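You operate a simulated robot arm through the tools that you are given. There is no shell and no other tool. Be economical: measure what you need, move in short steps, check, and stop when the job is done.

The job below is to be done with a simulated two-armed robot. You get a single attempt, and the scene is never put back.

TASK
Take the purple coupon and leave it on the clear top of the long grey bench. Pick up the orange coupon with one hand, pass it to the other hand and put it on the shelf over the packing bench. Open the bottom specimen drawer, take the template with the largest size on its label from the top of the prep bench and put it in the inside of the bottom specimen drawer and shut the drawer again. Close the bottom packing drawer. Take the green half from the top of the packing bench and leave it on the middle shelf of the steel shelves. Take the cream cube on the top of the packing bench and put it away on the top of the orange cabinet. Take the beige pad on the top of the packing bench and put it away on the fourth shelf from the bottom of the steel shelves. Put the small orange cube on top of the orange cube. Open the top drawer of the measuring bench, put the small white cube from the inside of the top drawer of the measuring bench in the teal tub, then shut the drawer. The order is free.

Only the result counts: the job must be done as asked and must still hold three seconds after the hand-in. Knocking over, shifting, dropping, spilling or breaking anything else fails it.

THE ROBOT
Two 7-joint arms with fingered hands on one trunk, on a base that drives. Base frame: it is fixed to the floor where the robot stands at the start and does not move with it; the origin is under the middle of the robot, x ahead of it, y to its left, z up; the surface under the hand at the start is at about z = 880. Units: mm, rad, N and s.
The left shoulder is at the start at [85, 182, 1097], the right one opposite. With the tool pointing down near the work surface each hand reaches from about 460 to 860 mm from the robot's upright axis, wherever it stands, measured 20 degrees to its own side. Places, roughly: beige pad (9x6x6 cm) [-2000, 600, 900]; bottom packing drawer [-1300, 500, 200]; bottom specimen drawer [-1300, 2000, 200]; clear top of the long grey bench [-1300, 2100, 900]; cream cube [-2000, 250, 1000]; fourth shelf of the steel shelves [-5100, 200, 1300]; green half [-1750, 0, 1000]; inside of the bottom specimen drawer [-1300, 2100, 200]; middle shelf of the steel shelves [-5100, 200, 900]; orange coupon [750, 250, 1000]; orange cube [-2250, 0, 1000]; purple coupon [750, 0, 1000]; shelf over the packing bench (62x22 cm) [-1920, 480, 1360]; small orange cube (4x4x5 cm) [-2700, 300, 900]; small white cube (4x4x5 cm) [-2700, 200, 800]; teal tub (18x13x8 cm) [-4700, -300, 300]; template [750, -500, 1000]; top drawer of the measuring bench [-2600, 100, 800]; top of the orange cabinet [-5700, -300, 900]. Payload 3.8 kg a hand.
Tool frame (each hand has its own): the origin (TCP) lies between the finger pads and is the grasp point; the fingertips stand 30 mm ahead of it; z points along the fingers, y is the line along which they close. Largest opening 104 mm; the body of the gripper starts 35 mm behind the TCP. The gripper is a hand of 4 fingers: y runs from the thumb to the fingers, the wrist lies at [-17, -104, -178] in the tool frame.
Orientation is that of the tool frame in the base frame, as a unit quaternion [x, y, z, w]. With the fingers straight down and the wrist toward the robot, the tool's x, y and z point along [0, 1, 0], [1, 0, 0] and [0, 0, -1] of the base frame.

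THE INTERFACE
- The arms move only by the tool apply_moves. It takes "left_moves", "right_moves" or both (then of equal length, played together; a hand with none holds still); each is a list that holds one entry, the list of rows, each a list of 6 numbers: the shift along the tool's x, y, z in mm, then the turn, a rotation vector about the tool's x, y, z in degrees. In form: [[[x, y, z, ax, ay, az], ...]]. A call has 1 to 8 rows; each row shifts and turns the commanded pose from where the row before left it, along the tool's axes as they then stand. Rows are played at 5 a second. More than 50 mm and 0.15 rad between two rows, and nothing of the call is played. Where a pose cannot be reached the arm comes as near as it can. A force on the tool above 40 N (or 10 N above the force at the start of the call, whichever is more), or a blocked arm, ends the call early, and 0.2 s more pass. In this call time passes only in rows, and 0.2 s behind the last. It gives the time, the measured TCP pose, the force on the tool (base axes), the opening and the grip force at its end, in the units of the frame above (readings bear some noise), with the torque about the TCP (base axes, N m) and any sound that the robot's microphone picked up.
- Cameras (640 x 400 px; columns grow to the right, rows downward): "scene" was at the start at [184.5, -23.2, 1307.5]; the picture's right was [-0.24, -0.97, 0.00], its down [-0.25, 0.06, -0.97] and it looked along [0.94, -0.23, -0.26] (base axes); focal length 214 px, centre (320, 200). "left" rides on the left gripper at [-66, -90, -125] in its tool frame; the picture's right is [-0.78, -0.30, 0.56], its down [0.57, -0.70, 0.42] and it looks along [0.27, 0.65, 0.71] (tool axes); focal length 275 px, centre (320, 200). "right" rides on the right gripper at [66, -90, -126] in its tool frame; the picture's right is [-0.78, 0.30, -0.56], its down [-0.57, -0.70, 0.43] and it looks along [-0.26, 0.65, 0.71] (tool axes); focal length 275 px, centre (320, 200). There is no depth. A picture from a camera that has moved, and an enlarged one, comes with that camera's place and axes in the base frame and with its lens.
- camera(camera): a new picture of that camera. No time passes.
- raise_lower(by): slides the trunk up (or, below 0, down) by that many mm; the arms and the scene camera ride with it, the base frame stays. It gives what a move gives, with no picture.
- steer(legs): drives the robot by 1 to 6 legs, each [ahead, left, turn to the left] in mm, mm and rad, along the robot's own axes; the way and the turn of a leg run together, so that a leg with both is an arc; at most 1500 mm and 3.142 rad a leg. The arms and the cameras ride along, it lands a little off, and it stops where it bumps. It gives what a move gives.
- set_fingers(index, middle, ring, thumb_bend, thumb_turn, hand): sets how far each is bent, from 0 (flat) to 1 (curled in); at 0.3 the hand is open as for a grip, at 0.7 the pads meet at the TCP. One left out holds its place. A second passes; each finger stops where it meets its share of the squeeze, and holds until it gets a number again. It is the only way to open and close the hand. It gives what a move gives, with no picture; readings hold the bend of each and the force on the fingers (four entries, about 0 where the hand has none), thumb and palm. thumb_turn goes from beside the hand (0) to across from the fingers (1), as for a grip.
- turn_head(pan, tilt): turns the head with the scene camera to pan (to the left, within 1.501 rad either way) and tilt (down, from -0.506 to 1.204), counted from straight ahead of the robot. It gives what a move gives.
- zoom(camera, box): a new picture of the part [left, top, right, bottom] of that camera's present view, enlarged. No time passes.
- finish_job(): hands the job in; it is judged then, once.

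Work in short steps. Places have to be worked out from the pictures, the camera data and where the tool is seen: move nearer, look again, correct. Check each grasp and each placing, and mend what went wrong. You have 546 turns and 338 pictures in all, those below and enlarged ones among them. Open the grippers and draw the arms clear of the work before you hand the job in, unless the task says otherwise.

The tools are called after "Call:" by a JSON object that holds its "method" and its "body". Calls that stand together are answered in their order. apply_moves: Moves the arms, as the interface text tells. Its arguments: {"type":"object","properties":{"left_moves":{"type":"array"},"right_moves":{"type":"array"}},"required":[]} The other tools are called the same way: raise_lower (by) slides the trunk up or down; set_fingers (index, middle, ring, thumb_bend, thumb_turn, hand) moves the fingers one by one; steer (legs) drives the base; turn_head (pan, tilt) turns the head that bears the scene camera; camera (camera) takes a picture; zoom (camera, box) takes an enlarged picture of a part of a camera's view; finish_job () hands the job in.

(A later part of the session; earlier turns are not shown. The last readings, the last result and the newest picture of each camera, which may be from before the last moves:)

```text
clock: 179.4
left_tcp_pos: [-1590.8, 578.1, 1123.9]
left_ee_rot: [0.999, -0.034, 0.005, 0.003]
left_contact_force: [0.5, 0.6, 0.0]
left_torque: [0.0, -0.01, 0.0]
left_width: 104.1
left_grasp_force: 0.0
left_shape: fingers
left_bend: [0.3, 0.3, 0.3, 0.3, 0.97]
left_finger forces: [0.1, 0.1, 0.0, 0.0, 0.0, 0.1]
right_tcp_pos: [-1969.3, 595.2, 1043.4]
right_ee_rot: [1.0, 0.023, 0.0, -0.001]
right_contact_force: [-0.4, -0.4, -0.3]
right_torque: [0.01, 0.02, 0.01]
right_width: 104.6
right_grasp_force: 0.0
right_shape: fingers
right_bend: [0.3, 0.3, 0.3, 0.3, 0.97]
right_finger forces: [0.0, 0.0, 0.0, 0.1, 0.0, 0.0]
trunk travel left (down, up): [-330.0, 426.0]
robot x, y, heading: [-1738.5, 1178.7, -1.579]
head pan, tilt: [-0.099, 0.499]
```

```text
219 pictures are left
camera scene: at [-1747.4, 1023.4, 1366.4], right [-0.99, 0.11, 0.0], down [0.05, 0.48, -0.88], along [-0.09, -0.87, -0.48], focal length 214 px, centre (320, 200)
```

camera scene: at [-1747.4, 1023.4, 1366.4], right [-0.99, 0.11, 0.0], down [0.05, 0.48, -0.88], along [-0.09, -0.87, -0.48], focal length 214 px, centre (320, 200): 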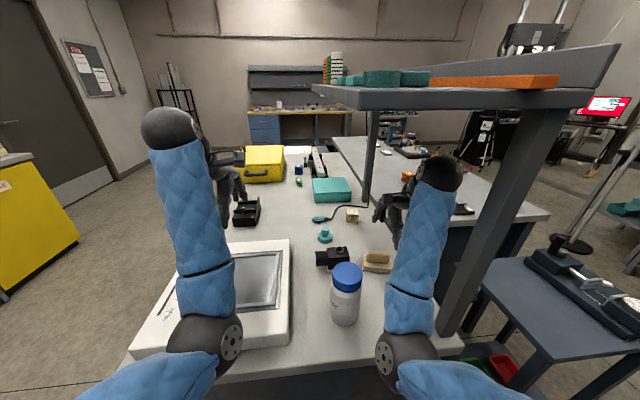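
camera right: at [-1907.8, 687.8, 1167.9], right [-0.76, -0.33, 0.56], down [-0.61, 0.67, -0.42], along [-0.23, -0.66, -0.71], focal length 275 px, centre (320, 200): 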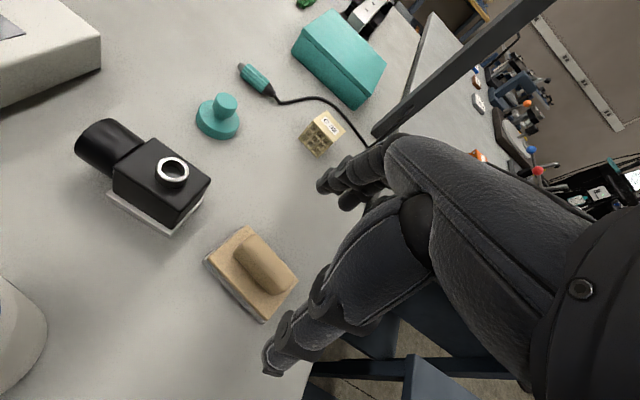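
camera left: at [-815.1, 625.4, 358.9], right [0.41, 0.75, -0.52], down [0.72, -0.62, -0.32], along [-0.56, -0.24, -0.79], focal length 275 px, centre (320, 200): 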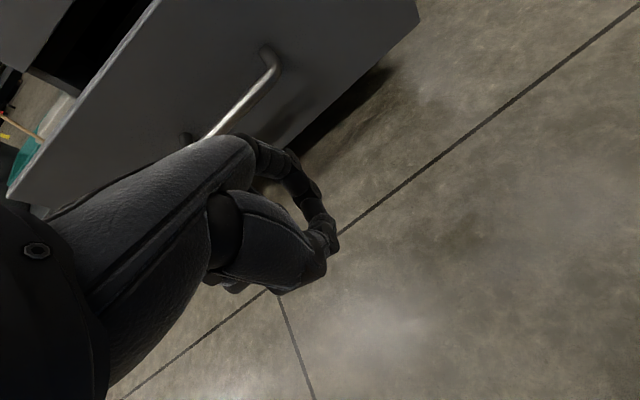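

Pad handle refined to (-1964, 580), yaw ≈ -8°. I align and lower to z ≈ 943.

Call:
{"method": "apply_moves", "body": {"right_moves": [[[5, 15, 15, 0, 0, 5.3], [0, 0, 30, 0, 0, 5.3], [0, 0, 35, 0, 0, 0], [0, 0, 20, 0, 0, 0]]]}}

Call:
{"method": "camera", "body": {"camera": "right"}}

```text
clock: 180.4
left_tcp_pos: [-1590.3, 579.8, 1124.4]
left_ee_rot: [0.999, -0.033, 0.006, 0.005]
left_contact_force: [-0.1, -0.9, 0.9]
left_torque: [-0.02, -0.02, -0.02]
left_width: 104.4
left_grasp_force: 0.0
left_shape: fingers
left_bend: [0.3, 0.3, 0.3, 0.3, 0.97]
left_finger forces: [0.0, 0.0, 0.0, 0.0, 0.1, 0.0]
right_tcp_pos: [-1963.6, 582.7, 945.8]
right_ee_rot: [0.998, -0.069, -0.001, 0.0]
right_contact_force: [0.3, 0.6, -0.5]
right_torque: [-0.02, -0.02, -0.04]
right_width: 104.2
right_grasp_force: 0.0
right_shape: fingers
right_bend: [0.3, 0.3, 0.3, 0.3, 0.97]
right_finger forces: [0.0, 0.0, 0.1, 0.1, 0.0, 0.0]
trunk travel left (down, up): [-330.0, 426.0]
robot x, y, heading: [-1736.0, 1176.3, -1.579]
head pan, tilt: [-0.099, 0.499]
```

```text
218 pictures are left
camera right: at [-1885.3, 662.0, 1070.1], right [-0.81, -0.19, 0.56], down [-0.47, 0.77, -0.42], along [-0.35, -0.61, -0.71], focal length 275 px, centre (320, 200)
```

right: 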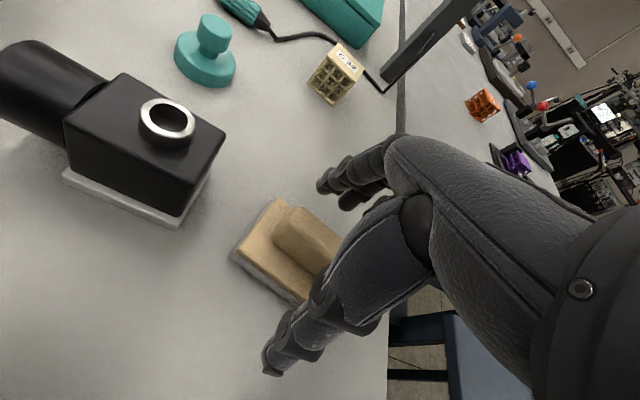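

The handle lies at the grasp point. I close.

Call:
{"method": "set_fingers", "body": {"hand": "right", "index": 0.75, "middle": 0.75, "ring": 0.75, "thumb_bend": 0.75}}

Call:
{"method": "camera", "body": {"camera": "right"}}

```text
clock: 181.4
left_tcp_pos: [-1590.6, 580.9, 1124.1]
left_ee_rot: [0.999, -0.033, 0.005, 0.005]
left_contact_force: [-0.1, 0.3, -0.3]
left_torque: [0.01, 0.0, -0.01]
left_width: 104.4
left_grasp_force: 0.1
left_shape: fingers
left_bend: [0.3, 0.3, 0.3, 0.3, 0.97]
left_finger forces: [0.0, 0.0, 0.1, 0.0, 0.0, 0.0]
right_tcp_pos: [-1961.4, 583.1, 946.2]
right_ee_rot: [0.998, -0.069, -0.001, 0.0]
right_contact_force: [0.3, 1.7, 3.2]
right_torque: [0.1, -0.11, 0.0]
right_width: 18.2
right_grasp_force: 18.6
right_shape: fingers
right_bend: [0.72, 0.73, 0.74, 0.64, 0.94]
right_finger forces: [10.2, 6.1, 1.9, 0.0, 18.3, 0.0]
trunk travel left (down, up): [-330.0, 426.0]
robot x, y, heading: [-1737.0, 1177.3, -1.575]
head pan, tilt: [-0.099, 0.499]
```

```text
217 pictures are left
camera right: at [-1885.3, 662.2, 1070.5], right [-0.81, -0.19, 0.56], down [-0.47, 0.77, -0.42], along [-0.35, -0.61, -0.71], focal length 275 px, centre (320, 200)
```

right: 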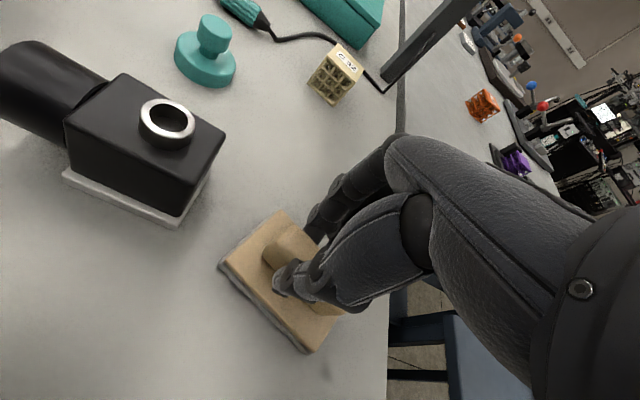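

Good grip on the handle (18 mm). Tighten slightly, lift 50 mm and check.

Call:
{"method": "set_fingers", "body": {"hand": "right", "index": 0.82, "middle": 0.82, "ring": 0.82, "thumb_bend": 0.8}}

Call:
{"method": "apply_moves", "body": {"right_moves": [[[0, 0, -15, 0, 0, 0], [0, 0, -20, 0, 0, 0], [0, 0, -20, 0, 0, 0]]]}}

Call:
{"method": "camera", "body": {"camera": "right"}}

```text
clock: 182.4
left_tcp_pos: [-1591.6, 580.0, 1123.8]
left_ee_rot: [0.999, -0.033, 0.005, 0.004]
left_contact_force: [-0.6, 0.4, -0.2]
left_torque: [0.0, 0.0, -0.04]
left_width: 104.3
left_grasp_force: 0.1
left_shape: fingers
left_bend: [0.3, 0.3, 0.3, 0.3, 0.97]
left_finger forces: [0.1, 0.0, 0.0, 0.1, 0.0, 0.1]
right_tcp_pos: [-1963.9, 583.1, 945.4]
right_ee_rot: [0.998, -0.069, -0.001, 0.001]
right_contact_force: [-0.1, 1.1, -0.9]
right_torque: [0.03, -0.01, 0.0]
right_width: 18.1
right_grasp_force: 24.1
right_shape: fingers
right_bend: [0.74, 0.76, 0.82, 0.63, 0.92]
right_finger forces: [13.2, 10.8, 0.0, 0.0, 24.1, 0.0]
trunk travel left (down, up): [-330.0, 426.0]
robot x, y, heading: [-1738.1, 1180.3, -1.581]
head pan, tilt: [-0.099, 0.499]
```

```text
clock: 183.2
left_tcp_pos: [-1590.9, 580.2, 1123.9]
left_ee_rot: [0.999, -0.033, 0.004, 0.004]
left_contact_force: [-0.4, 0.2, 0.1]
left_torque: [0.01, 0.0, 0.03]
left_width: 104.3
left_grasp_force: 0.1
left_shape: fingers
left_bend: [0.3, 0.3, 0.3, 0.3, 0.97]
left_finger forces: [0.1, 0.0, 0.1, 0.0, 0.0, 0.0]
right_tcp_pos: [-1963.7, 583.4, 998.7]
right_ee_rot: [0.998, -0.068, -0.001, 0.0]
right_contact_force: [1.3, 1.8, -0.3]
right_torque: [0.0, 0.01, 0.02]
right_width: 18.4
right_grasp_force: 24.0
right_shape: fingers
right_bend: [0.74, 0.76, 0.82, 0.63, 0.92]
right_finger forces: [13.1, 10.8, 0.1, 0.0, 24.0, 0.0]
trunk travel left (down, up): [-330.0, 426.0]
robot x, y, heading: [-1737.7, 1178.6, -1.579]
head pan, tilt: [-0.099, 0.499]
```

```text
216 pictures are left
camera right: at [-1885.8, 662.0, 1124.1], right [-0.81, -0.19, 0.56], down [-0.47, 0.77, -0.42], along [-0.35, -0.61, -0.71], focal length 275 px, centre (320, 200)
```

right: 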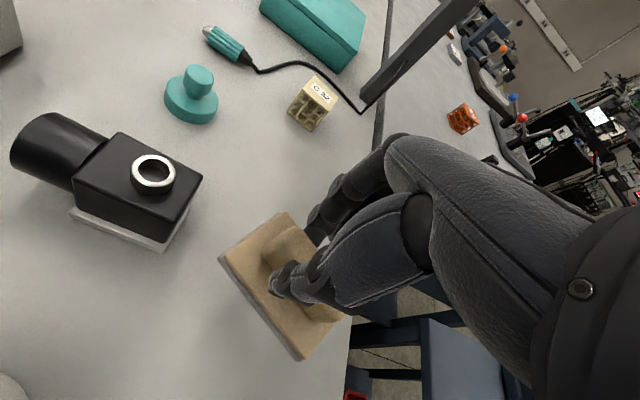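

Pad lifted cleanly. I back out of the shelf area and take it along to the measuring bench side (robot goes round the cart).

Call:
{"method": "steer", "body": {"legs": [[-370, 0, 0], [0, -1500, 0]]}}

Call:
{"method": "turn_head", "body": {"pan": 0.6, "tilt": 0.35}}

Call:
{"method": "camera", "body": {"camera": "scene"}}

```text
clock: 192.7
left_tcp_pos: [-3108.2, 964.8, 1123.5]
left_ee_rot: [0.999, -0.035, 0.005, 0.005]
left_contact_force: [0.0, 0.0, 0.3]
left_torque: [0.06, -0.01, -0.02]
left_width: 104.4
left_grasp_force: 0.1
left_shape: fingers
left_bend: [0.3, 0.3, 0.3, 0.3, 0.97]
left_finger forces: [0.0, 0.1, 0.0, 0.0, 0.0, 0.0]
right_tcp_pos: [-3481.4, 967.4, 999.6]
right_ee_rot: [0.998, -0.07, -0.001, -0.001]
right_contact_force: [-0.2, 0.0, 0.3]
right_torque: [0.02, 0.05, -0.01]
right_width: 18.1
right_grasp_force: 23.4
right_shape: fingers
right_bend: [0.74, 0.76, 0.82, 0.63, 0.92]
right_finger forces: [13.1, 10.8, 0.1, 0.1, 24.0, 0.1]
trunk travel left (down, up): [-330.0, 426.0]
robot x, y, heading: [-3253.4, 1564.1, -1.584]
head pan, tilt: [-0.099, 0.499]
```

```text
clock: 193.7
left_tcp_pos: [-3108.7, 964.9, 1123.7]
left_ee_rot: [0.999, -0.035, 0.005, 0.004]
left_contact_force: [-1.0, 0.1, -0.5]
left_torque: [-0.04, -0.02, -0.03]
left_width: 104.3
left_grasp_force: 0.0
left_shape: fingers
left_bend: [0.3, 0.3, 0.3, 0.3, 0.97]
left_finger forces: [0.1, 0.0, 0.1, 0.1, 0.1, 0.0]
right_tcp_pos: [-3480.7, 968.0, 998.6]
right_ee_rot: [0.997, -0.071, -0.001, 0.0]
right_contact_force: [0.0, 0.0, 0.1]
right_torque: [0.05, -0.02, 0.0]
right_width: 18.1
right_grasp_force: 23.7
right_shape: fingers
right_bend: [0.74, 0.76, 0.82, 0.63, 0.92]
right_finger forces: [13.1, 10.9, 0.0, 0.1, 24.0, 0.0]
trunk travel left (down, up): [-330.0, 426.0]
robot x, y, heading: [-3253.6, 1559.5, -1.59]
head pan, tilt: [0.6, 0.351]
```

```text
215 pictures are left
camera scene: at [-3200.3, 1423.0, 1380.4], right [-0.83, -0.55, 0.0], down [-0.19, 0.29, -0.94], along [0.52, -0.78, -0.34], focal length 214 px, centre (320, 200)
```

scene: 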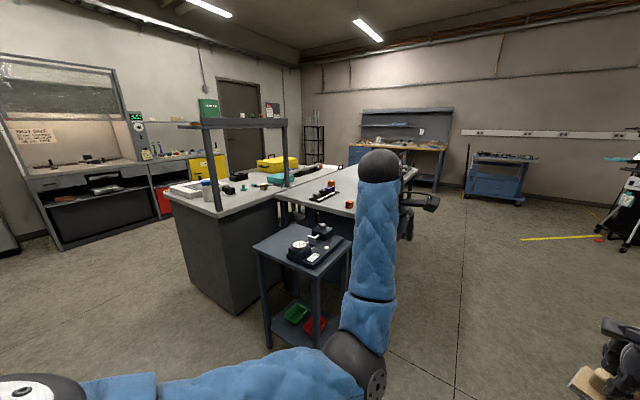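

The cart is at x -2750…-2450, y 450…800. I turn to face +x here, then move along to y ≈ 300 keeping distance.

Call:
{"method": "steer", "body": {"legs": [[0, 0, 1.585], [-200, 0, 0], [0, -1250, 0]]}}

Call:
{"method": "turn_head", "body": {"pan": 0.0, "tilt": 0.5}}

Call:
{"method": "camera", "body": {"camera": "scene"}}

```text
clock: 205.0
left_tcp_pos: [-2846.6, 487.8, 1124.4]
left_ee_rot: [0.723, 0.691, 0.007, 0.0]
left_contact_force: [-0.1, -0.8, -0.1]
left_torque: [-0.01, 0.0, 0.0]
left_width: 104.4
left_grasp_force: 0.0
left_shape: fingers
left_bend: [0.3, 0.3, 0.3, 0.3, 0.97]
left_finger forces: [0.0, 0.0, 0.0, 0.0, 0.0, 0.0]
right_tcp_pos: [-2841.9, 115.4, 999.5]
right_ee_rot: [0.748, 0.664, 0.0, -0.001]
right_contact_force: [0.4, 0.0, -0.6]
right_torque: [0.05, 0.0, 0.0]
right_width: 18.0
right_grasp_force: 23.5
right_shape: fingers
right_bend: [0.74, 0.77, 0.82, 0.64, 0.92]
right_finger forces: [13.0, 10.1, 0.0, 0.0, 23.3, 0.1]
trunk travel left (down, up): [-330.0, 426.0]
robot x, y, heading: [-3445.7, 331.0, 0.011]
head pan, tilt: [0.6, 0.351]
```

```text
clock: 206.0
left_tcp_pos: [-2847.0, 488.5, 1124.0]
left_ee_rot: [0.723, 0.69, 0.006, 0.0]
left_contact_force: [0.2, -0.8, 0.0]
left_torque: [0.01, 0.02, -0.01]
left_width: 104.2
left_grasp_force: 0.1
left_shape: fingers
left_bend: [0.3, 0.3, 0.3, 0.3, 0.97]
left_finger forces: [0.0, 0.1, 0.1, 0.0, 0.0, 0.1]
right_tcp_pos: [-2842.1, 115.1, 999.5]
right_ee_rot: [0.748, 0.664, 0.0, 0.001]
right_contact_force: [-0.1, 0.9, -0.8]
right_torque: [-0.02, 0.01, 0.0]
right_width: 18.0
right_grasp_force: 22.8
right_shape: fingers
right_bend: [0.74, 0.77, 0.82, 0.64, 0.92]
right_finger forces: [13.0, 10.2, 0.1, 0.0, 23.1, 0.1]
trunk travel left (down, up): [-330.0, 426.0]
robot x, y, heading: [-3443.0, 327.0, 0.011]
head pan, tilt: [0.0, 0.499]
```

```text
214 pictures are left
camera scene: at [-3289.3, 331.9, 1366.7], right [0.01, -1.0, 0.0], down [-0.48, -0.01, -0.88], along [0.88, 0.01, -0.48], focal length 214 px, centre (320, 200)
```

scene: 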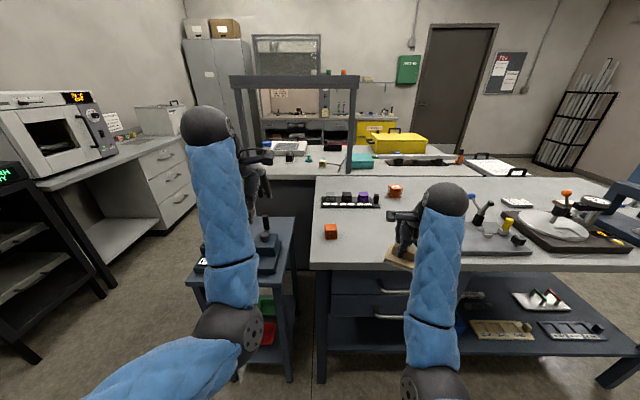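

The measuring bench is in front; I zoom in on the cubes and the drawers.

Call:
{"method": "zoom", "body": {"camera": "scene", "box": [300, 170, 420, 250]}}

Call:
{"method": "zoom", "body": {"camera": "scene", "box": [310, 250, 470, 360]}}

```text
5.00 times, centred on (360, 210) of scene
camera zoom: at [-3289.3, 331.9, 1366.7], right [0.01, -1.0, 0.0], down [-0.48, -0.01, -0.88], along [0.88, 0.01, -0.48], focal length 1072 px, centre (120, 150)
```

zoom: 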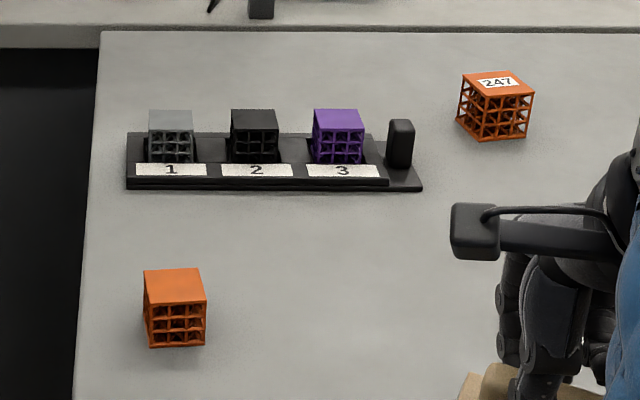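

```text
3.64 times, centred on (390, 305) of scene
camera zoom: at [-3289.3, 331.9, 1366.7], right [0.01, -1.0, 0.0], down [-0.48, -0.01, -0.88], along [0.88, 0.01, -0.48], focal length 780 px, centre (66, -182)
```

zoom: 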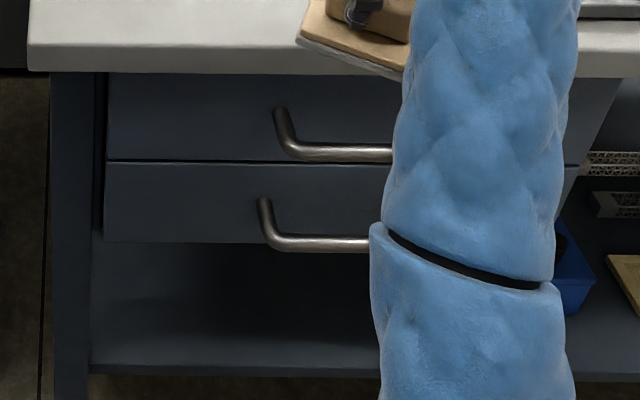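

I raise and retract the right hand with the pad, and put the robot so the left hand can take the small orange cube.

Call:
{"method": "apply_moves", "body": {"right_moves": [[[0, -25, -40, 0, 0, 0], [0, -25, -40, 0, 0, 0], [0, -25, -40, 0, 0, 0], [-15, -20, -30, 0, 0, 0]]]}}

Call:
{"method": "steer", "body": {"legs": [[0, -190, -0.011], [225, 0, 0]]}}

Call:
{"method": "camera", "body": {"camera": "scene"}}

Call:
{"method": "camera", "body": {"camera": "left"}}

```text
clock: 207.0
left_tcp_pos: [-2847.3, 488.2, 1124.3]
left_ee_rot: [0.723, 0.69, 0.007, 0.0]
left_contact_force: [0.6, -0.8, -0.1]
left_torque: [-0.02, 0.0, -0.02]
left_width: 104.3
left_grasp_force: 0.1
left_shape: fingers
left_bend: [0.3, 0.3, 0.3, 0.3, 0.97]
left_finger forces: [0.0, 0.0, 0.0, 0.0, 0.1, 0.0]
right_tcp_pos: [-2871.7, 95.0, 1106.6]
right_ee_rot: [0.748, 0.664, 0.0, 0.0]
right_contact_force: [0.4, -0.2, 0.3]
right_torque: [0.0, -0.02, 0.0]
right_width: 17.5
right_grasp_force: 23.2
right_shape: fingers
right_bend: [0.74, 0.77, 0.82, 0.64, 0.92]
right_finger forces: [12.9, 10.1, 0.0, 0.0, 23.0, 0.0]
right hand out of reach, approached as far as the arm can: row 2, 3, 4
trunk travel left (down, up): [-330.0, 426.0]
robot x, y, heading: [-3439.8, 331.3, 0.011]
head pan, tilt: [0.0, 0.499]
```

```text
clock: 209.8
left_tcp_pos: [-2621.4, 294.5, 1124.6]
left_ee_rot: [0.727, 0.687, 0.006, -0.001]
left_contact_force: [0.9, -0.9, -0.9]
left_torque: [0.01, 0.03, -0.02]
left_width: 104.1
left_grasp_force: 0.1
left_shape: fingers
left_bend: [0.3, 0.3, 0.3, 0.3, 0.97]
left_finger forces: [0.0, 0.1, 0.1, 0.0, 0.0, 0.1]
right_tcp_pos: [-2647.4, -96.5, 1106.0]
right_ee_rot: [0.75, 0.661, -0.001, 0.001]
right_contact_force: [0.0, 0.7, -0.3]
right_torque: [0.0, 0.01, -0.04]
right_width: 17.8
right_grasp_force: 23.2
right_shape: fingers
right_bend: [0.74, 0.77, 0.82, 0.64, 0.92]
right_finger forces: [13.0, 10.2, 0.0, 0.0, 23.1, 0.0]
trunk travel left (down, up): [-330.0, 426.0]
robot x, y, heading: [-3215.0, 139.8, 0.004]
head pan, tilt: [0.0, 0.499]
```

```text
211 pictures are left
camera scene: at [-3064.4, 142.1, 1366.5], right [0.0, -1.0, 0.0], down [-0.48, 0.0, -0.88], along [0.88, 0.0, -0.48], focal length 214 px, centre (320, 200)
```

scene: 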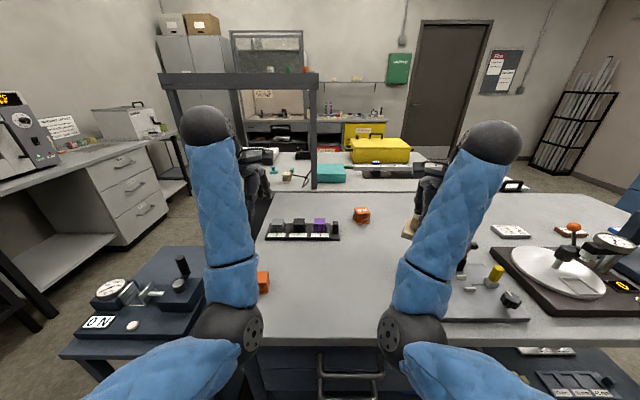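

```text
210 pictures are left
camera left: at [-2715.7, 231.7, 1247.3], right [-0.33, -0.75, -0.57], down [-0.66, 0.62, -0.42], along [0.67, 0.23, -0.71], focal length 275 px, centre (320, 200)
```

left: 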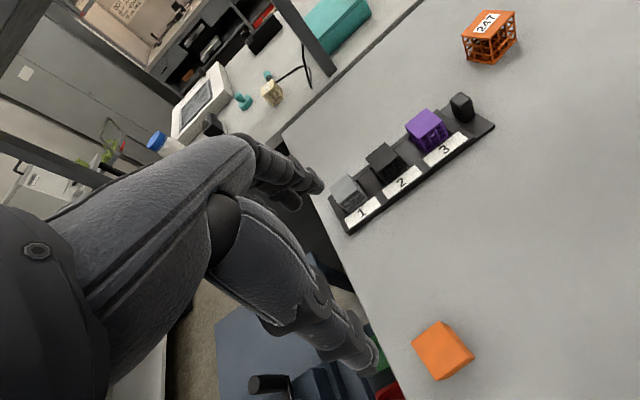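

Small orange cube at about (-2672, 295). I move the left hand over it and down.

Call:
{"method": "apply_moves", "body": {"left_moves": [[[1, -17, 30, 0, 0, 0], [1, -17, 35, 0, 0, 0], [1, -17, 40, 0, 0, 0], [0, 0, 40, 0, 0, 0]]]}}

Call:
{"method": "camera", "body": {"camera": "left"}}

```text
clock: 210.8
left_tcp_pos: [-2667.4, 309.1, 989.7]
left_ee_rot: [0.722, 0.692, 0.019, 0.005]
left_contact_force: [-0.2, -0.3, -0.8]
left_torque: [0.0, -0.03, 0.0]
left_width: 104.4
left_grasp_force: 0.0
left_shape: fingers
left_bend: [0.3, 0.3, 0.3, 0.3, 0.97]
left_finger forces: [0.0, 0.0, 0.0, 0.0, 0.0, 0.1]
right_tcp_pos: [-2649.0, -97.0, 1107.2]
right_ee_rot: [0.751, 0.66, -0.001, 0.001]
right_contact_force: [-0.5, 0.6, -0.2]
right_torque: [-0.01, 0.02, 0.0]
right_width: 17.7
right_grasp_force: 22.6
right_shape: fingers
right_bend: [0.74, 0.77, 0.82, 0.64, 0.92]
right_finger forces: [12.8, 10.1, 0.1, 0.0, 23.2, 0.0]
trunk travel left (down, up): [-330.0, 426.0]
robot x, y, heading: [-3217.9, 143.8, 0.001]
head pan, tilt: [0.0, 0.499]
```

```text
209 pictures are left
camera left: at [-2763.4, 244.4, 1110.4], right [-0.31, -0.75, -0.58], down [-0.66, 0.61, -0.44], along [0.68, 0.25, -0.69], focal length 275 px, centre (320, 200)
```

left: 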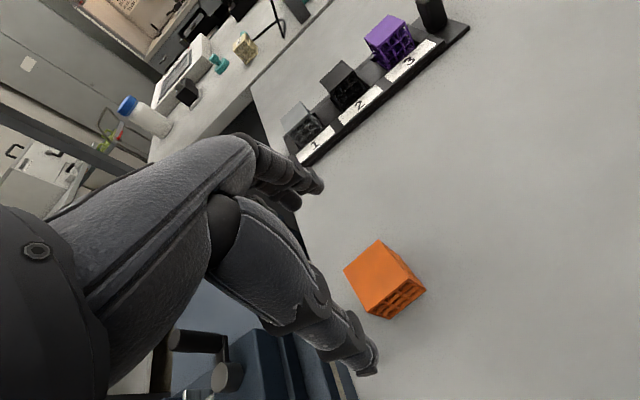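

Cube at (-2681, 294). I center on it and lower to z ≈ 917.

Call:
{"method": "apply_moves", "body": {"left_moves": [[[-15, -14, 15, 0, 0, 0], [0, 0, 30, 0, 0, 0], [0, 0, 27, 0, 0, 0]]]}}

Call:
{"method": "camera", "body": {"camera": "left"}}

```text
clock: 211.6
left_tcp_pos: [-2653.6, 305.7, 985.8]
left_ee_rot: [0.715, 0.695, 0.066, 0.038]
left_contact_force: [1.4, 0.5, -0.5]
left_torque: [0.02, 0.0, -0.05]
left_width: 104.3
left_grasp_force: 0.1
left_shape: fingers
left_bend: [0.3, 0.3, 0.3, 0.3, 0.97]
left_finger forces: [0.0, 0.0, 0.0, 0.1, 0.1, 0.1]
right_tcp_pos: [-2650.3, -97.2, 1107.4]
right_ee_rot: [0.751, 0.66, -0.001, 0.001]
right_contact_force: [-0.8, -0.3, -1.2]
right_torque: [-0.01, -0.01, -0.01]
right_width: 17.7
right_grasp_force: 22.6
right_shape: fingers
right_bend: [0.74, 0.77, 0.82, 0.64, 0.92]
right_finger forces: [12.8, 10.1, 0.0, 0.1, 23.1, 0.1]
trunk travel left (down, up): [-330.0, 426.0]
robot x, y, heading: [-3217.8, 139.8, 0.005]
head pan, tilt: [0.0, 0.499]
stopped in row 3 (left hand): the arm was blocked; the commanded pose is now the measured one
```

```text
208 pictures are left
camera left: at [-2762.0, 238.1, 1093.1], right [-0.23, -0.74, -0.63], down [-0.62, 0.61, -0.5], along [0.75, 0.27, -0.6], focal length 275 px, centre (320, 200)
```

left: 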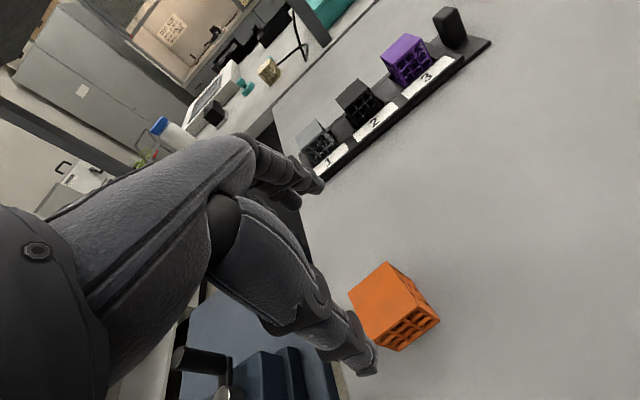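

The forearm or elbow is blocked, likely at the bench edge. I lift the hand again, raise the trunk 200 mm so the elbow stays high, and check the surroundings.

Call:
{"method": "apply_moves", "body": {"left_moves": [[[0, 0, -30, 0, 0, 0], [0, 0, -40, 0, 0, 0], [0, 0, -40, 0, 0, 0]]]}}

Call:
{"method": "raise_lower", "body": {"by": 200}}

Call:
{"method": "turn_head", "body": {"pan": 0.4, "tilt": 0.7}}

Call:
{"method": "camera", "body": {"camera": "scene"}}

```text
clock: 212.4
left_tcp_pos: [-2668.1, 300.8, 1094.0]
left_ee_rot: [0.716, 0.694, 0.063, 0.039]
left_contact_force: [0.1, -0.7, -0.3]
left_torque: [-0.02, -0.01, -0.02]
left_width: 104.5
left_grasp_force: 0.0
left_shape: fingers
left_bend: [0.3, 0.3, 0.3, 0.3, 0.97]
left_finger forces: [0.0, 0.0, 0.1, 0.0, 0.0, 0.0]
right_tcp_pos: [-2651.7, -97.5, 1107.7]
right_ee_rot: [0.751, 0.661, 0.001, 0.0]
right_contact_force: [-0.5, 0.0, -0.2]
right_torque: [0.0, -0.03, -0.02]
right_width: 17.7
right_grasp_force: 22.9
right_shape: fingers
right_bend: [0.74, 0.77, 0.82, 0.64, 0.92]
right_finger forces: [12.8, 10.1, 0.0, 0.1, 23.1, 0.1]
trunk travel left (down, up): [-330.0, 426.0]
robot x, y, heading: [-3213.8, 140.8, 0.005]
head pan, tilt: [0.0, 0.499]
```

```text
clock: 214.6
left_tcp_pos: [-2668.7, 300.6, 1293.9]
left_ee_rot: [0.716, 0.694, 0.063, 0.04]
left_contact_force: [-1.6, -0.5, 0.4]
left_torque: [0.0, 0.01, 0.0]
left_width: 104.1
left_grasp_force: 0.0
left_shape: fingers
left_bend: [0.3, 0.3, 0.3, 0.3, 0.97]
left_finger forces: [0.0, 0.1, 0.1, 0.2, 0.0, 0.0]
right_tcp_pos: [-2649.3, -97.2, 1306.8]
right_ee_rot: [0.751, 0.66, -0.001, 0.001]
right_contact_force: [-0.3, -1.2, 0.2]
right_torque: [0.01, 0.03, -0.01]
right_width: 17.6
right_grasp_force: 23.1
right_shape: fingers
right_bend: [0.74, 0.77, 0.82, 0.64, 0.92]
right_finger forces: [12.8, 10.2, 0.1, 0.1, 23.1, 0.1]
trunk travel left (down, up): [-530.0, 226.0]
robot x, y, heading: [-3217.1, 139.2, 0.004]
head pan, tilt: [0.0, 0.499]
```

```text
clock: 215.4
left_tcp_pos: [-2668.4, 301.3, 1294.5]
left_ee_rot: [0.717, 0.694, 0.063, 0.04]
left_contact_force: [-0.3, -0.2, -0.4]
left_torque: [-0.02, 0.0, 0.04]
left_width: 104.5
left_grasp_force: 0.1
left_shape: fingers
left_bend: [0.3, 0.3, 0.3, 0.3, 0.97]
left_finger forces: [0.0, 0.0, 0.1, 0.1, 0.1, 0.0]
right_tcp_pos: [-2649.4, -97.2, 1307.0]
right_ee_rot: [0.751, 0.66, 0.0, 0.002]
right_contact_force: [0.1, 0.2, -0.3]
right_torque: [-0.02, -0.01, 0.01]
right_width: 17.5
right_grasp_force: 23.1
right_shape: fingers
right_bend: [0.74, 0.77, 0.82, 0.64, 0.92]
right_finger forces: [12.8, 10.2, 0.0, 0.1, 23.1, 0.0]
trunk travel left (down, up): [-530.0, 226.0]
robot x, y, heading: [-3220.1, 140.5, 0.006]
head pan, tilt: [0.4, 0.7]
```

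```text
207 pictures are left
camera scene: at [-3122.3, 174.9, 1550.5], right [0.39, -0.92, 0.0], down [-0.59, -0.25, -0.77], along [0.7, 0.3, -0.64], focal length 214 px, centre (320, 200)
```

scene: 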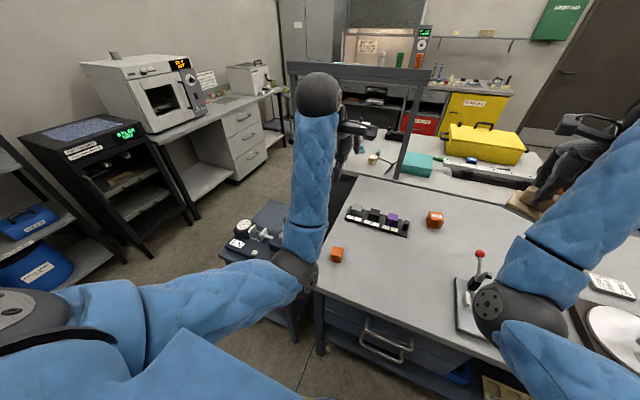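

Everything looks undisturbed. I level the left tool and lower it onto the small cube from this higher stance.

Call:
{"method": "apply_moves", "body": {"left_moves": [[[0, 0, 0, 8.2, -2, 0], [-7, -13, 40, 0, 0, 0], [0, 0, 45, 0, 0, 0], [0, 0, 45, 0, 0, 0], [0, 0, 45, 0, 0, 0], [0, 0, 45, 0, 0, 0], [0, 0, 45, 0, 0, 0]]]}}

Call:
{"method": "camera", "body": {"camera": "left"}}

Call:
{"method": "camera", "body": {"camera": "scene"}}

```text
clock: 216.8
left_tcp_pos: [-2645.0, 314.8, 1157.9]
left_ee_rot: [0.707, 0.703, 0.06, 0.041]
left_contact_force: [-0.5, -0.9, 0.6]
left_torque: [-0.02, 0.02, 0.01]
left_width: 104.2
left_grasp_force: 0.1
left_shape: fingers
left_bend: [0.3, 0.3, 0.3, 0.3, 0.97]
left_finger forces: [0.0, 0.1, 0.0, 0.0, 0.0, 0.0]
right_tcp_pos: [-2649.9, -96.9, 1306.7]
right_ee_rot: [0.751, 0.66, -0.001, 0.001]
right_contact_force: [0.0, 0.1, -1.0]
right_torque: [-0.02, -0.01, 0.03]
right_width: 17.7
right_grasp_force: 22.5
right_shape: fingers
right_bend: [0.74, 0.77, 0.82, 0.64, 0.92]
right_finger forces: [12.9, 10.2, 0.1, 0.0, 23.1, 0.0]
trunk travel left (down, up): [-530.0, 226.0]
robot x, y, heading: [-3218.7, 138.3, 0.004]
head pan, tilt: [0.4, 0.7]
stopped in row 6 (left hand): the arm was blocked; the commanded pose is now the measured one
```

```text
206 pictures are left
camera left: at [-2752.4, 245.1, 1267.4], right [-0.22, -0.76, -0.61], down [-0.63, 0.59, -0.51], along [0.75, 0.28, -0.61], focal length 275 px, centre (320, 200)
```

left: 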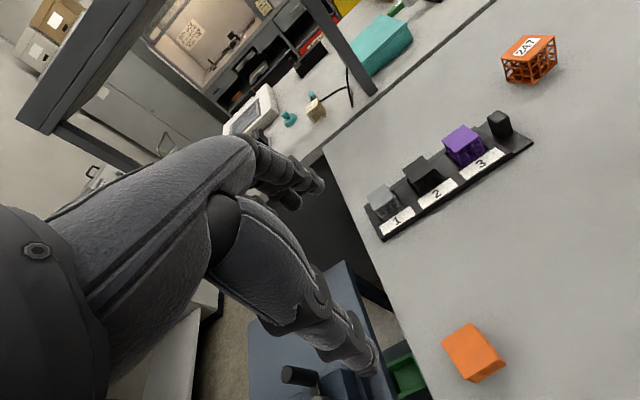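

```text
205 pictures are left
camera scene: at [-3122.0, 175.3, 1550.5], right [0.39, -0.92, 0.0], down [-0.59, -0.25, -0.76], along [0.7, 0.3, -0.64], focal length 214 px, centre (320, 200)
```

scene: 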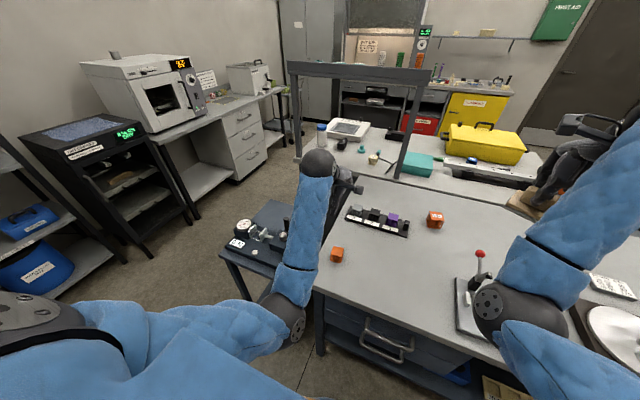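

The arm seems cramped (too close in). I lift a little, back the robot 130 mm and level the tool there.

Call:
{"method": "apply_moves", "body": {"left_moves": [[[0, 0, -40, 0, 0, 0], [0, 20, -40, 0, 0, 0], [0, 30, 0, 0, 0, 0], [0, 40, 0, 0, 0, 0], [0, 40, 0, 4, 0, 0], [0, 0, 0, 4, -2, 0]]]}}

Call:
{"method": "steer", "body": {"legs": [[-150, 0, 0]]}}

Call:
{"method": "raise_lower", "body": {"by": -200}}

Call:
{"method": "camera", "body": {"camera": "left"}}

```text
clock: 218.2
left_tcp_pos: [-2530.8, 309.5, 1255.7]
left_ee_rot: [0.71, 0.704, -0.002, 0.005]
left_contact_force: [0.3, 0.3, -0.7]
left_torque: [0.02, -0.05, 0.0]
left_width: 104.4
left_grasp_force: 0.2
left_shape: fingers
left_bend: [0.3, 0.3, 0.3, 0.3, 0.97]
left_finger forces: [0.0, 0.1, 0.0, 0.1, 0.0, 0.1]
right_tcp_pos: [-2649.7, -97.5, 1306.8]
right_ee_rot: [0.75, 0.661, -0.001, 0.0]
right_contact_force: [-0.4, -0.6, -1.0]
right_torque: [0.0, -0.03, 0.01]
right_width: 17.9
right_grasp_force: 23.3
right_shape: fingers
right_bend: [0.74, 0.77, 0.82, 0.64, 0.92]
right_finger forces: [12.8, 10.2, 0.0, 0.1, 23.1, 0.0]
trunk travel left (down, up): [-530.0, 226.0]
robot x, y, heading: [-3215.4, 144.1, 0.004]
head pan, tilt: [0.4, 0.7]
```

```text
clock: 219.6
left_tcp_pos: [-2683.4, 308.1, 1254.9]
left_ee_rot: [0.71, 0.704, -0.002, 0.005]
left_contact_force: [-0.9, -0.1, 0.4]
left_torque: [-0.01, -0.04, 0.0]
left_width: 104.4
left_grasp_force: 0.1
left_shape: fingers
left_bend: [0.3, 0.3, 0.3, 0.3, 0.97]
left_finger forces: [0.1, 0.1, 0.0, 0.0, 0.0, 0.0]
right_tcp_pos: [-2802.5, -98.0, 1307.0]
right_ee_rot: [0.751, 0.66, 0.0, 0.002]
right_contact_force: [-0.3, 0.0, -0.7]
right_torque: [-0.01, 0.0, 0.0]
right_width: 17.7
right_grasp_force: 22.9
right_shape: fingers
right_bend: [0.74, 0.77, 0.82, 0.64, 0.92]
right_finger forces: [12.8, 10.2, 0.0, 0.0, 23.1, 0.0]
trunk travel left (down, up): [-530.0, 226.0]
robot x, y, heading: [-3370.4, 143.7, 0.005]
head pan, tilt: [0.4, 0.7]
```

```text
clock: 221.8
left_tcp_pos: [-2680.9, 308.0, 1055.5]
left_ee_rot: [0.71, 0.704, -0.002, 0.005]
left_contact_force: [0.0, 0.5, 0.3]
left_torque: [0.01, 0.03, -0.01]
left_width: 104.4
left_grasp_force: 0.0
left_shape: fingers
left_bend: [0.3, 0.3, 0.3, 0.3, 0.97]
left_finger forces: [0.1, 0.0, 0.1, 0.1, 0.0, 0.0]
right_tcp_pos: [-2802.5, -98.4, 1108.5]
right_ee_rot: [0.751, 0.661, 0.0, 0.002]
right_contact_force: [0.4, 0.0, -1.4]
right_torque: [0.0, -0.06, 0.02]
right_width: 17.8
right_grasp_force: 23.3
right_shape: fingers
right_bend: [0.74, 0.77, 0.82, 0.64, 0.92]
right_finger forces: [12.7, 10.3, 0.1, 0.1, 23.1, 0.1]
trunk travel left (down, up): [-330.0, 426.0]
robot x, y, heading: [-3371.0, 145.6, -0.002]
head pan, tilt: [0.4, 0.7]
```

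```text
204 pictures are left
camera left: at [-2772.6, 243.3, 1181.3], right [-0.3, -0.78, -0.55], down [-0.69, 0.57, -0.43], along [0.65, 0.25, -0.71], focal length 275 px, centre (320, 200)
```

left: 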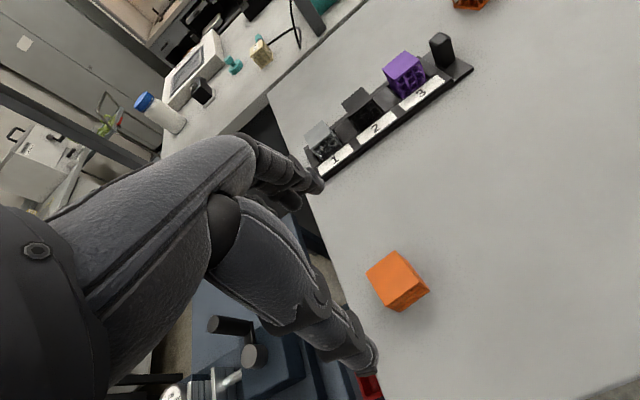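

Cube at (-2679, 295). I lower the hand onto it.

Call:
{"method": "apply_moves", "body": {"left_moves": [[[-13, 1, 35, 0, 0, 0], [0, 0, 40, 0, 0, 0], [0, 0, 40, 0, 0, 0], [0, 0, 23, 0, 0, 0]]]}}

Call:
{"method": "camera", "body": {"camera": "left"}}

```text
clock: 222.8
left_tcp_pos: [-2679.6, 294.3, 917.3]
left_ee_rot: [0.71, 0.704, -0.002, 0.004]
left_contact_force: [-0.6, -0.4, 0.4]
left_torque: [0.01, 0.03, -0.01]
left_width: 104.2
left_grasp_force: 0.1
left_shape: fingers
left_bend: [0.3, 0.3, 0.3, 0.3, 0.97]
left_finger forces: [0.1, 0.0, 0.1, 0.1, 0.0, 0.0]
right_tcp_pos: [-2802.2, -96.8, 1107.2]
right_ee_rot: [0.751, 0.66, -0.001, 0.001]
right_contact_force: [0.7, 0.5, -0.1]
right_torque: [-0.01, -0.01, -0.05]
right_width: 17.9
right_grasp_force: 23.4
right_shape: fingers
right_bend: [0.74, 0.77, 0.82, 0.64, 0.92]
right_finger forces: [12.7, 10.3, 0.0, 0.0, 23.0, 0.0]
trunk travel left (down, up): [-330.0, 426.0]
robot x, y, heading: [-3370.8, 140.1, 0.0]
head pan, tilt: [0.4, 0.7]
```

```text
203 pictures are left
camera left: at [-2770.8, 229.0, 1042.5], right [-0.3, -0.78, -0.55], down [-0.7, 0.57, -0.43], along [0.65, 0.25, -0.71], focal length 275 px, centre (320, 200)
```

left: 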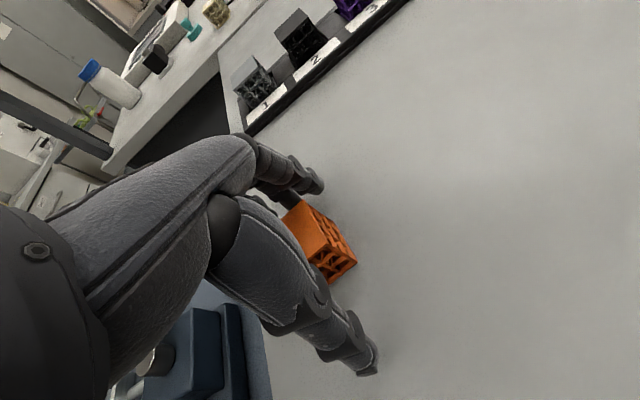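

The cube is between the fingers. I close.

Call:
{"method": "set_fingers", "body": {"hand": "left", "index": 0.66, "middle": 0.66, "ring": 0.66, "thumb_bend": 0.66}}

Call:
{"method": "apply_moves", "body": {"left_moves": [[[0, 0, -15, 0, 0, 0], [0, 0, -30, 0, 0, 0], [0, 0, -40, 0, 0, 0], [0, 0, -40, 0, 0, 0]]]}}

Call:
{"method": "camera", "body": {"camera": "left"}}

```text
clock: 223.8
left_tcp_pos: [-2679.6, 294.2, 918.3]
left_ee_rot: [0.71, 0.704, -0.003, 0.005]
left_contact_force: [0.3, -0.1, 0.6]
left_torque: [0.0, -0.02, -0.04]
left_width: 36.8
left_grasp_force: 12.6
left_shape: fingers
left_bend: [0.59, 0.61, 0.62, 0.56, 0.95]
left_finger forces: [5.0, 4.7, 2.7, 0.1, 12.7, 0.0]
right_tcp_pos: [-2801.6, -97.6, 1107.8]
right_ee_rot: [0.751, 0.66, -0.001, 0.001]
right_contact_force: [-0.2, 0.9, 0.2]
right_torque: [-0.01, -0.01, -0.01]
right_width: 17.9
right_grasp_force: 22.7
right_shape: fingers
right_bend: [0.74, 0.77, 0.82, 0.64, 0.92]
right_finger forces: [12.7, 10.3, 0.0, 0.0, 23.1, 0.0]
trunk travel left (down, up): [-330.0, 426.0]
robot x, y, heading: [-3373.8, 141.2, -0.001]
head pan, tilt: [0.4, 0.7]
```

```text
clock: 224.8
left_tcp_pos: [-2681.8, 295.5, 1044.4]
left_ee_rot: [0.71, 0.704, -0.003, 0.005]
left_contact_force: [0.2, 0.3, -0.4]
left_torque: [0.0, -0.01, 0.03]
left_width: 37.1
left_grasp_force: 12.2
left_shape: fingers
left_bend: [0.59, 0.61, 0.62, 0.56, 0.95]
left_finger forces: [5.0, 4.8, 2.7, 0.1, 12.8, 0.1]
right_tcp_pos: [-2802.8, -98.2, 1108.8]
right_ee_rot: [0.751, 0.661, 0.001, 0.002]
right_contact_force: [-1.0, 0.3, -0.5]
right_torque: [-0.01, 0.0, 0.05]
right_width: 17.7
right_grasp_force: 22.8
right_shape: fingers
right_bend: [0.74, 0.77, 0.82, 0.64, 0.92]
right_finger forces: [12.6, 10.3, 0.0, 0.0, 23.1, 0.0]
trunk travel left (down, up): [-330.0, 426.0]
robot x, y, heading: [-3369.9, 140.8, -0.002]
head pan, tilt: [0.4, 0.7]
```

```text
202 pictures are left
camera left: at [-2771.7, 230.5, 1169.6], right [-0.3, -0.78, -0.55], down [-0.7, 0.57, -0.43], along [0.65, 0.25, -0.71], focal length 275 px, centre (320, 200)
```

left: 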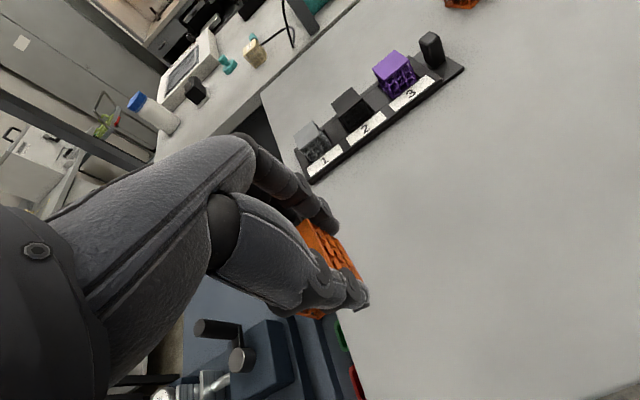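

Cube held. I raise the trunk 150 mm for clearance and drive to bring the left hand over the larger orange cube.

Call:
{"method": "raise_lower", "body": {"by": 150}}

Call:
{"method": "steer", "body": {"legs": [[0, -280, 0], [240, 0, 0]]}}

Call:
{"method": "turn_head", "body": {"pan": 0.1, "tilt": 0.6}}

Call:
{"method": "camera", "body": {"camera": "scene"}}

Call:
{"method": "camera", "body": {"camera": "left"}}

```text
clock: 226.5
left_tcp_pos: [-2679.0, 295.0, 1191.6]
left_ee_rot: [0.71, 0.704, -0.003, 0.004]
left_contact_force: [-0.2, 0.0, 0.2]
left_torque: [-0.02, -0.02, 0.0]
left_width: 37.2
left_grasp_force: 12.9
left_shape: fingers
left_bend: [0.59, 0.61, 0.62, 0.56, 0.95]
left_finger forces: [5.0, 4.7, 2.6, 0.1, 12.5, 0.0]
right_tcp_pos: [-2802.7, -96.7, 1257.0]
right_ee_rot: [0.752, 0.659, -0.001, 0.001]
right_contact_force: [0.2, 0.0, -1.0]
right_torque: [0.0, 0.0, 0.02]
right_width: 17.6
right_grasp_force: 22.9
right_shape: fingers
right_bend: [0.74, 0.77, 0.82, 0.64, 0.92]
right_finger forces: [12.7, 10.3, 0.1, 0.0, 23.0, 0.0]
trunk travel left (down, up): [-480.0, 276.0]
robot x, y, heading: [-3369.8, 143.1, 0.002]
head pan, tilt: [0.4, 0.7]
```

```text
clock: 229.9
left_tcp_pos: [-2437.5, 14.9, 1191.8]
left_ee_rot: [0.711, 0.703, -0.003, 0.004]
left_contact_force: [-0.3, -0.2, -0.9]
left_torque: [-0.01, 0.01, 0.01]
left_width: 36.8
left_grasp_force: 12.5
left_shape: fingers
left_bend: [0.59, 0.61, 0.63, 0.56, 0.95]
left_finger forces: [5.1, 4.6, 2.6, 0.0, 12.7, 0.0]
right_tcp_pos: [-2559.0, -379.4, 1256.6]
right_ee_rot: [0.752, 0.659, -0.002, 0.001]
right_contact_force: [0.1, -0.9, -1.4]
right_torque: [0.01, 0.0, -0.01]
right_width: 17.7
right_grasp_force: 23.8
right_shape: fingers
right_bend: [0.74, 0.77, 0.82, 0.64, 0.92]
right_finger forces: [12.6, 10.4, 0.0, 0.0, 23.2, 0.1]
trunk travel left (down, up): [-480.0, 276.0]
robot x, y, heading: [-3128.2, -136.9, -0.0]
head pan, tilt: [0.4, 0.7]
```

```text
clock: 230.7
left_tcp_pos: [-2438.5, 14.6, 1192.3]
left_ee_rot: [0.711, 0.703, -0.002, 0.005]
left_contact_force: [-0.2, 0.0, -0.9]
left_torque: [0.0, -0.01, -0.01]
left_width: 37.1
left_grasp_force: 12.9
left_shape: fingers
left_bend: [0.59, 0.61, 0.63, 0.56, 0.95]
left_finger forces: [4.9, 4.7, 2.5, 0.0, 12.7, 0.0]
right_tcp_pos: [-2561.5, -379.0, 1256.3]
right_ee_rot: [0.752, 0.659, 0.0, 0.001]
right_contact_force: [0.4, 0.3, -0.3]
right_torque: [-0.03, -0.08, -0.03]
right_width: 17.7
right_grasp_force: 23.0
right_shape: fingers
right_bend: [0.74, 0.77, 0.82, 0.64, 0.92]
right_finger forces: [12.7, 10.3, 0.1, 0.0, 23.1, 0.0]
trunk travel left (down, up): [-480.0, 276.0]
robot x, y, heading: [-3132.9, -135.1, -0.002]
head pan, tilt: [0.099, 0.6]
```

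```text
201 pictures are left
camera scene: at [-3017.2, -129.7, 1508.9], right [0.1, -0.99, 0.0], down [-0.56, -0.06, -0.82], along [0.82, 0.08, -0.57], focal length 214 px, centre (320, 200)
```

scene: 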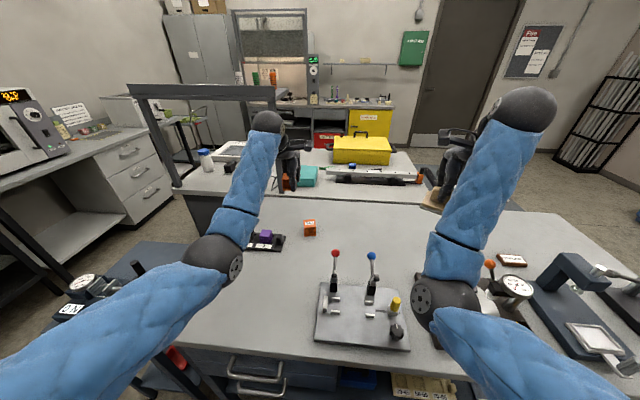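

```text
200 pictures are left
camera left: at [-2530.2, -50.7, 1318.1], right [-0.3, -0.78, -0.55], down [-0.69, 0.58, -0.43], along [0.65, 0.25, -0.71], focal length 275 px, centre (320, 200)
```

left: 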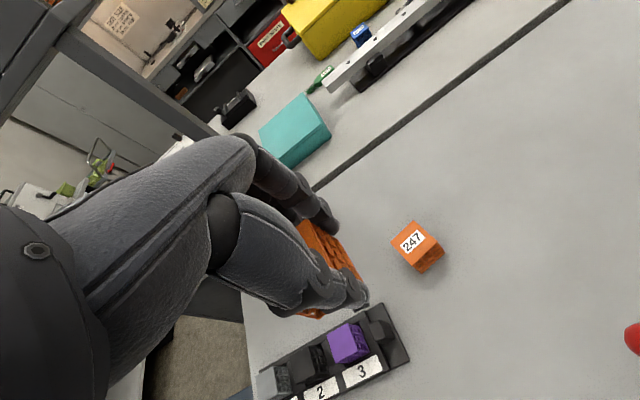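

I zoom onto the target cube.

Call:
{"method": "zoom", "body": {"camera": "scene", "box": [270, 200, 350, 250]}}

Call:
{"method": "zoom", "body": {"camera": "left", "box": [350, 190, 470, 300]}}

```text
8.00 times, centred on (310, 225) of scene
camera zoom: at [-3017.2, -129.7, 1508.9], right [0.1, -0.99, 0.0], down [-0.56, -0.06, -0.82], along [0.82, 0.08, -0.57], focal length 1716 px, centre (400, 0)
```

zoom: 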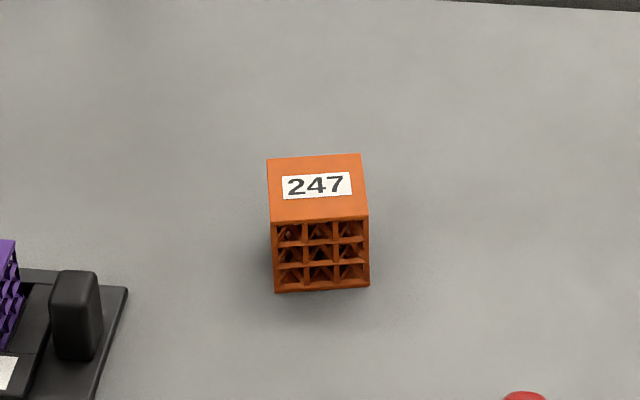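

```text
3.64 times, centred on (410, 245) of left
camera zoom: at [-2530.2, -50.7, 1318.1], right [-0.3, -0.78, -0.55], down [-0.69, 0.58, -0.43], along [0.65, 0.25, -0.71], focal length 1001 px, centre (-7, 36)
```

zoom: 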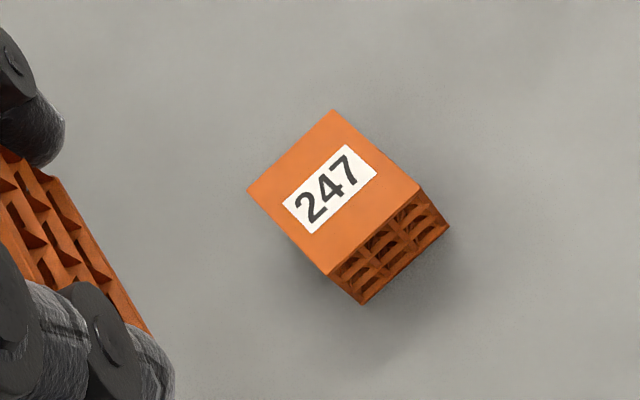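

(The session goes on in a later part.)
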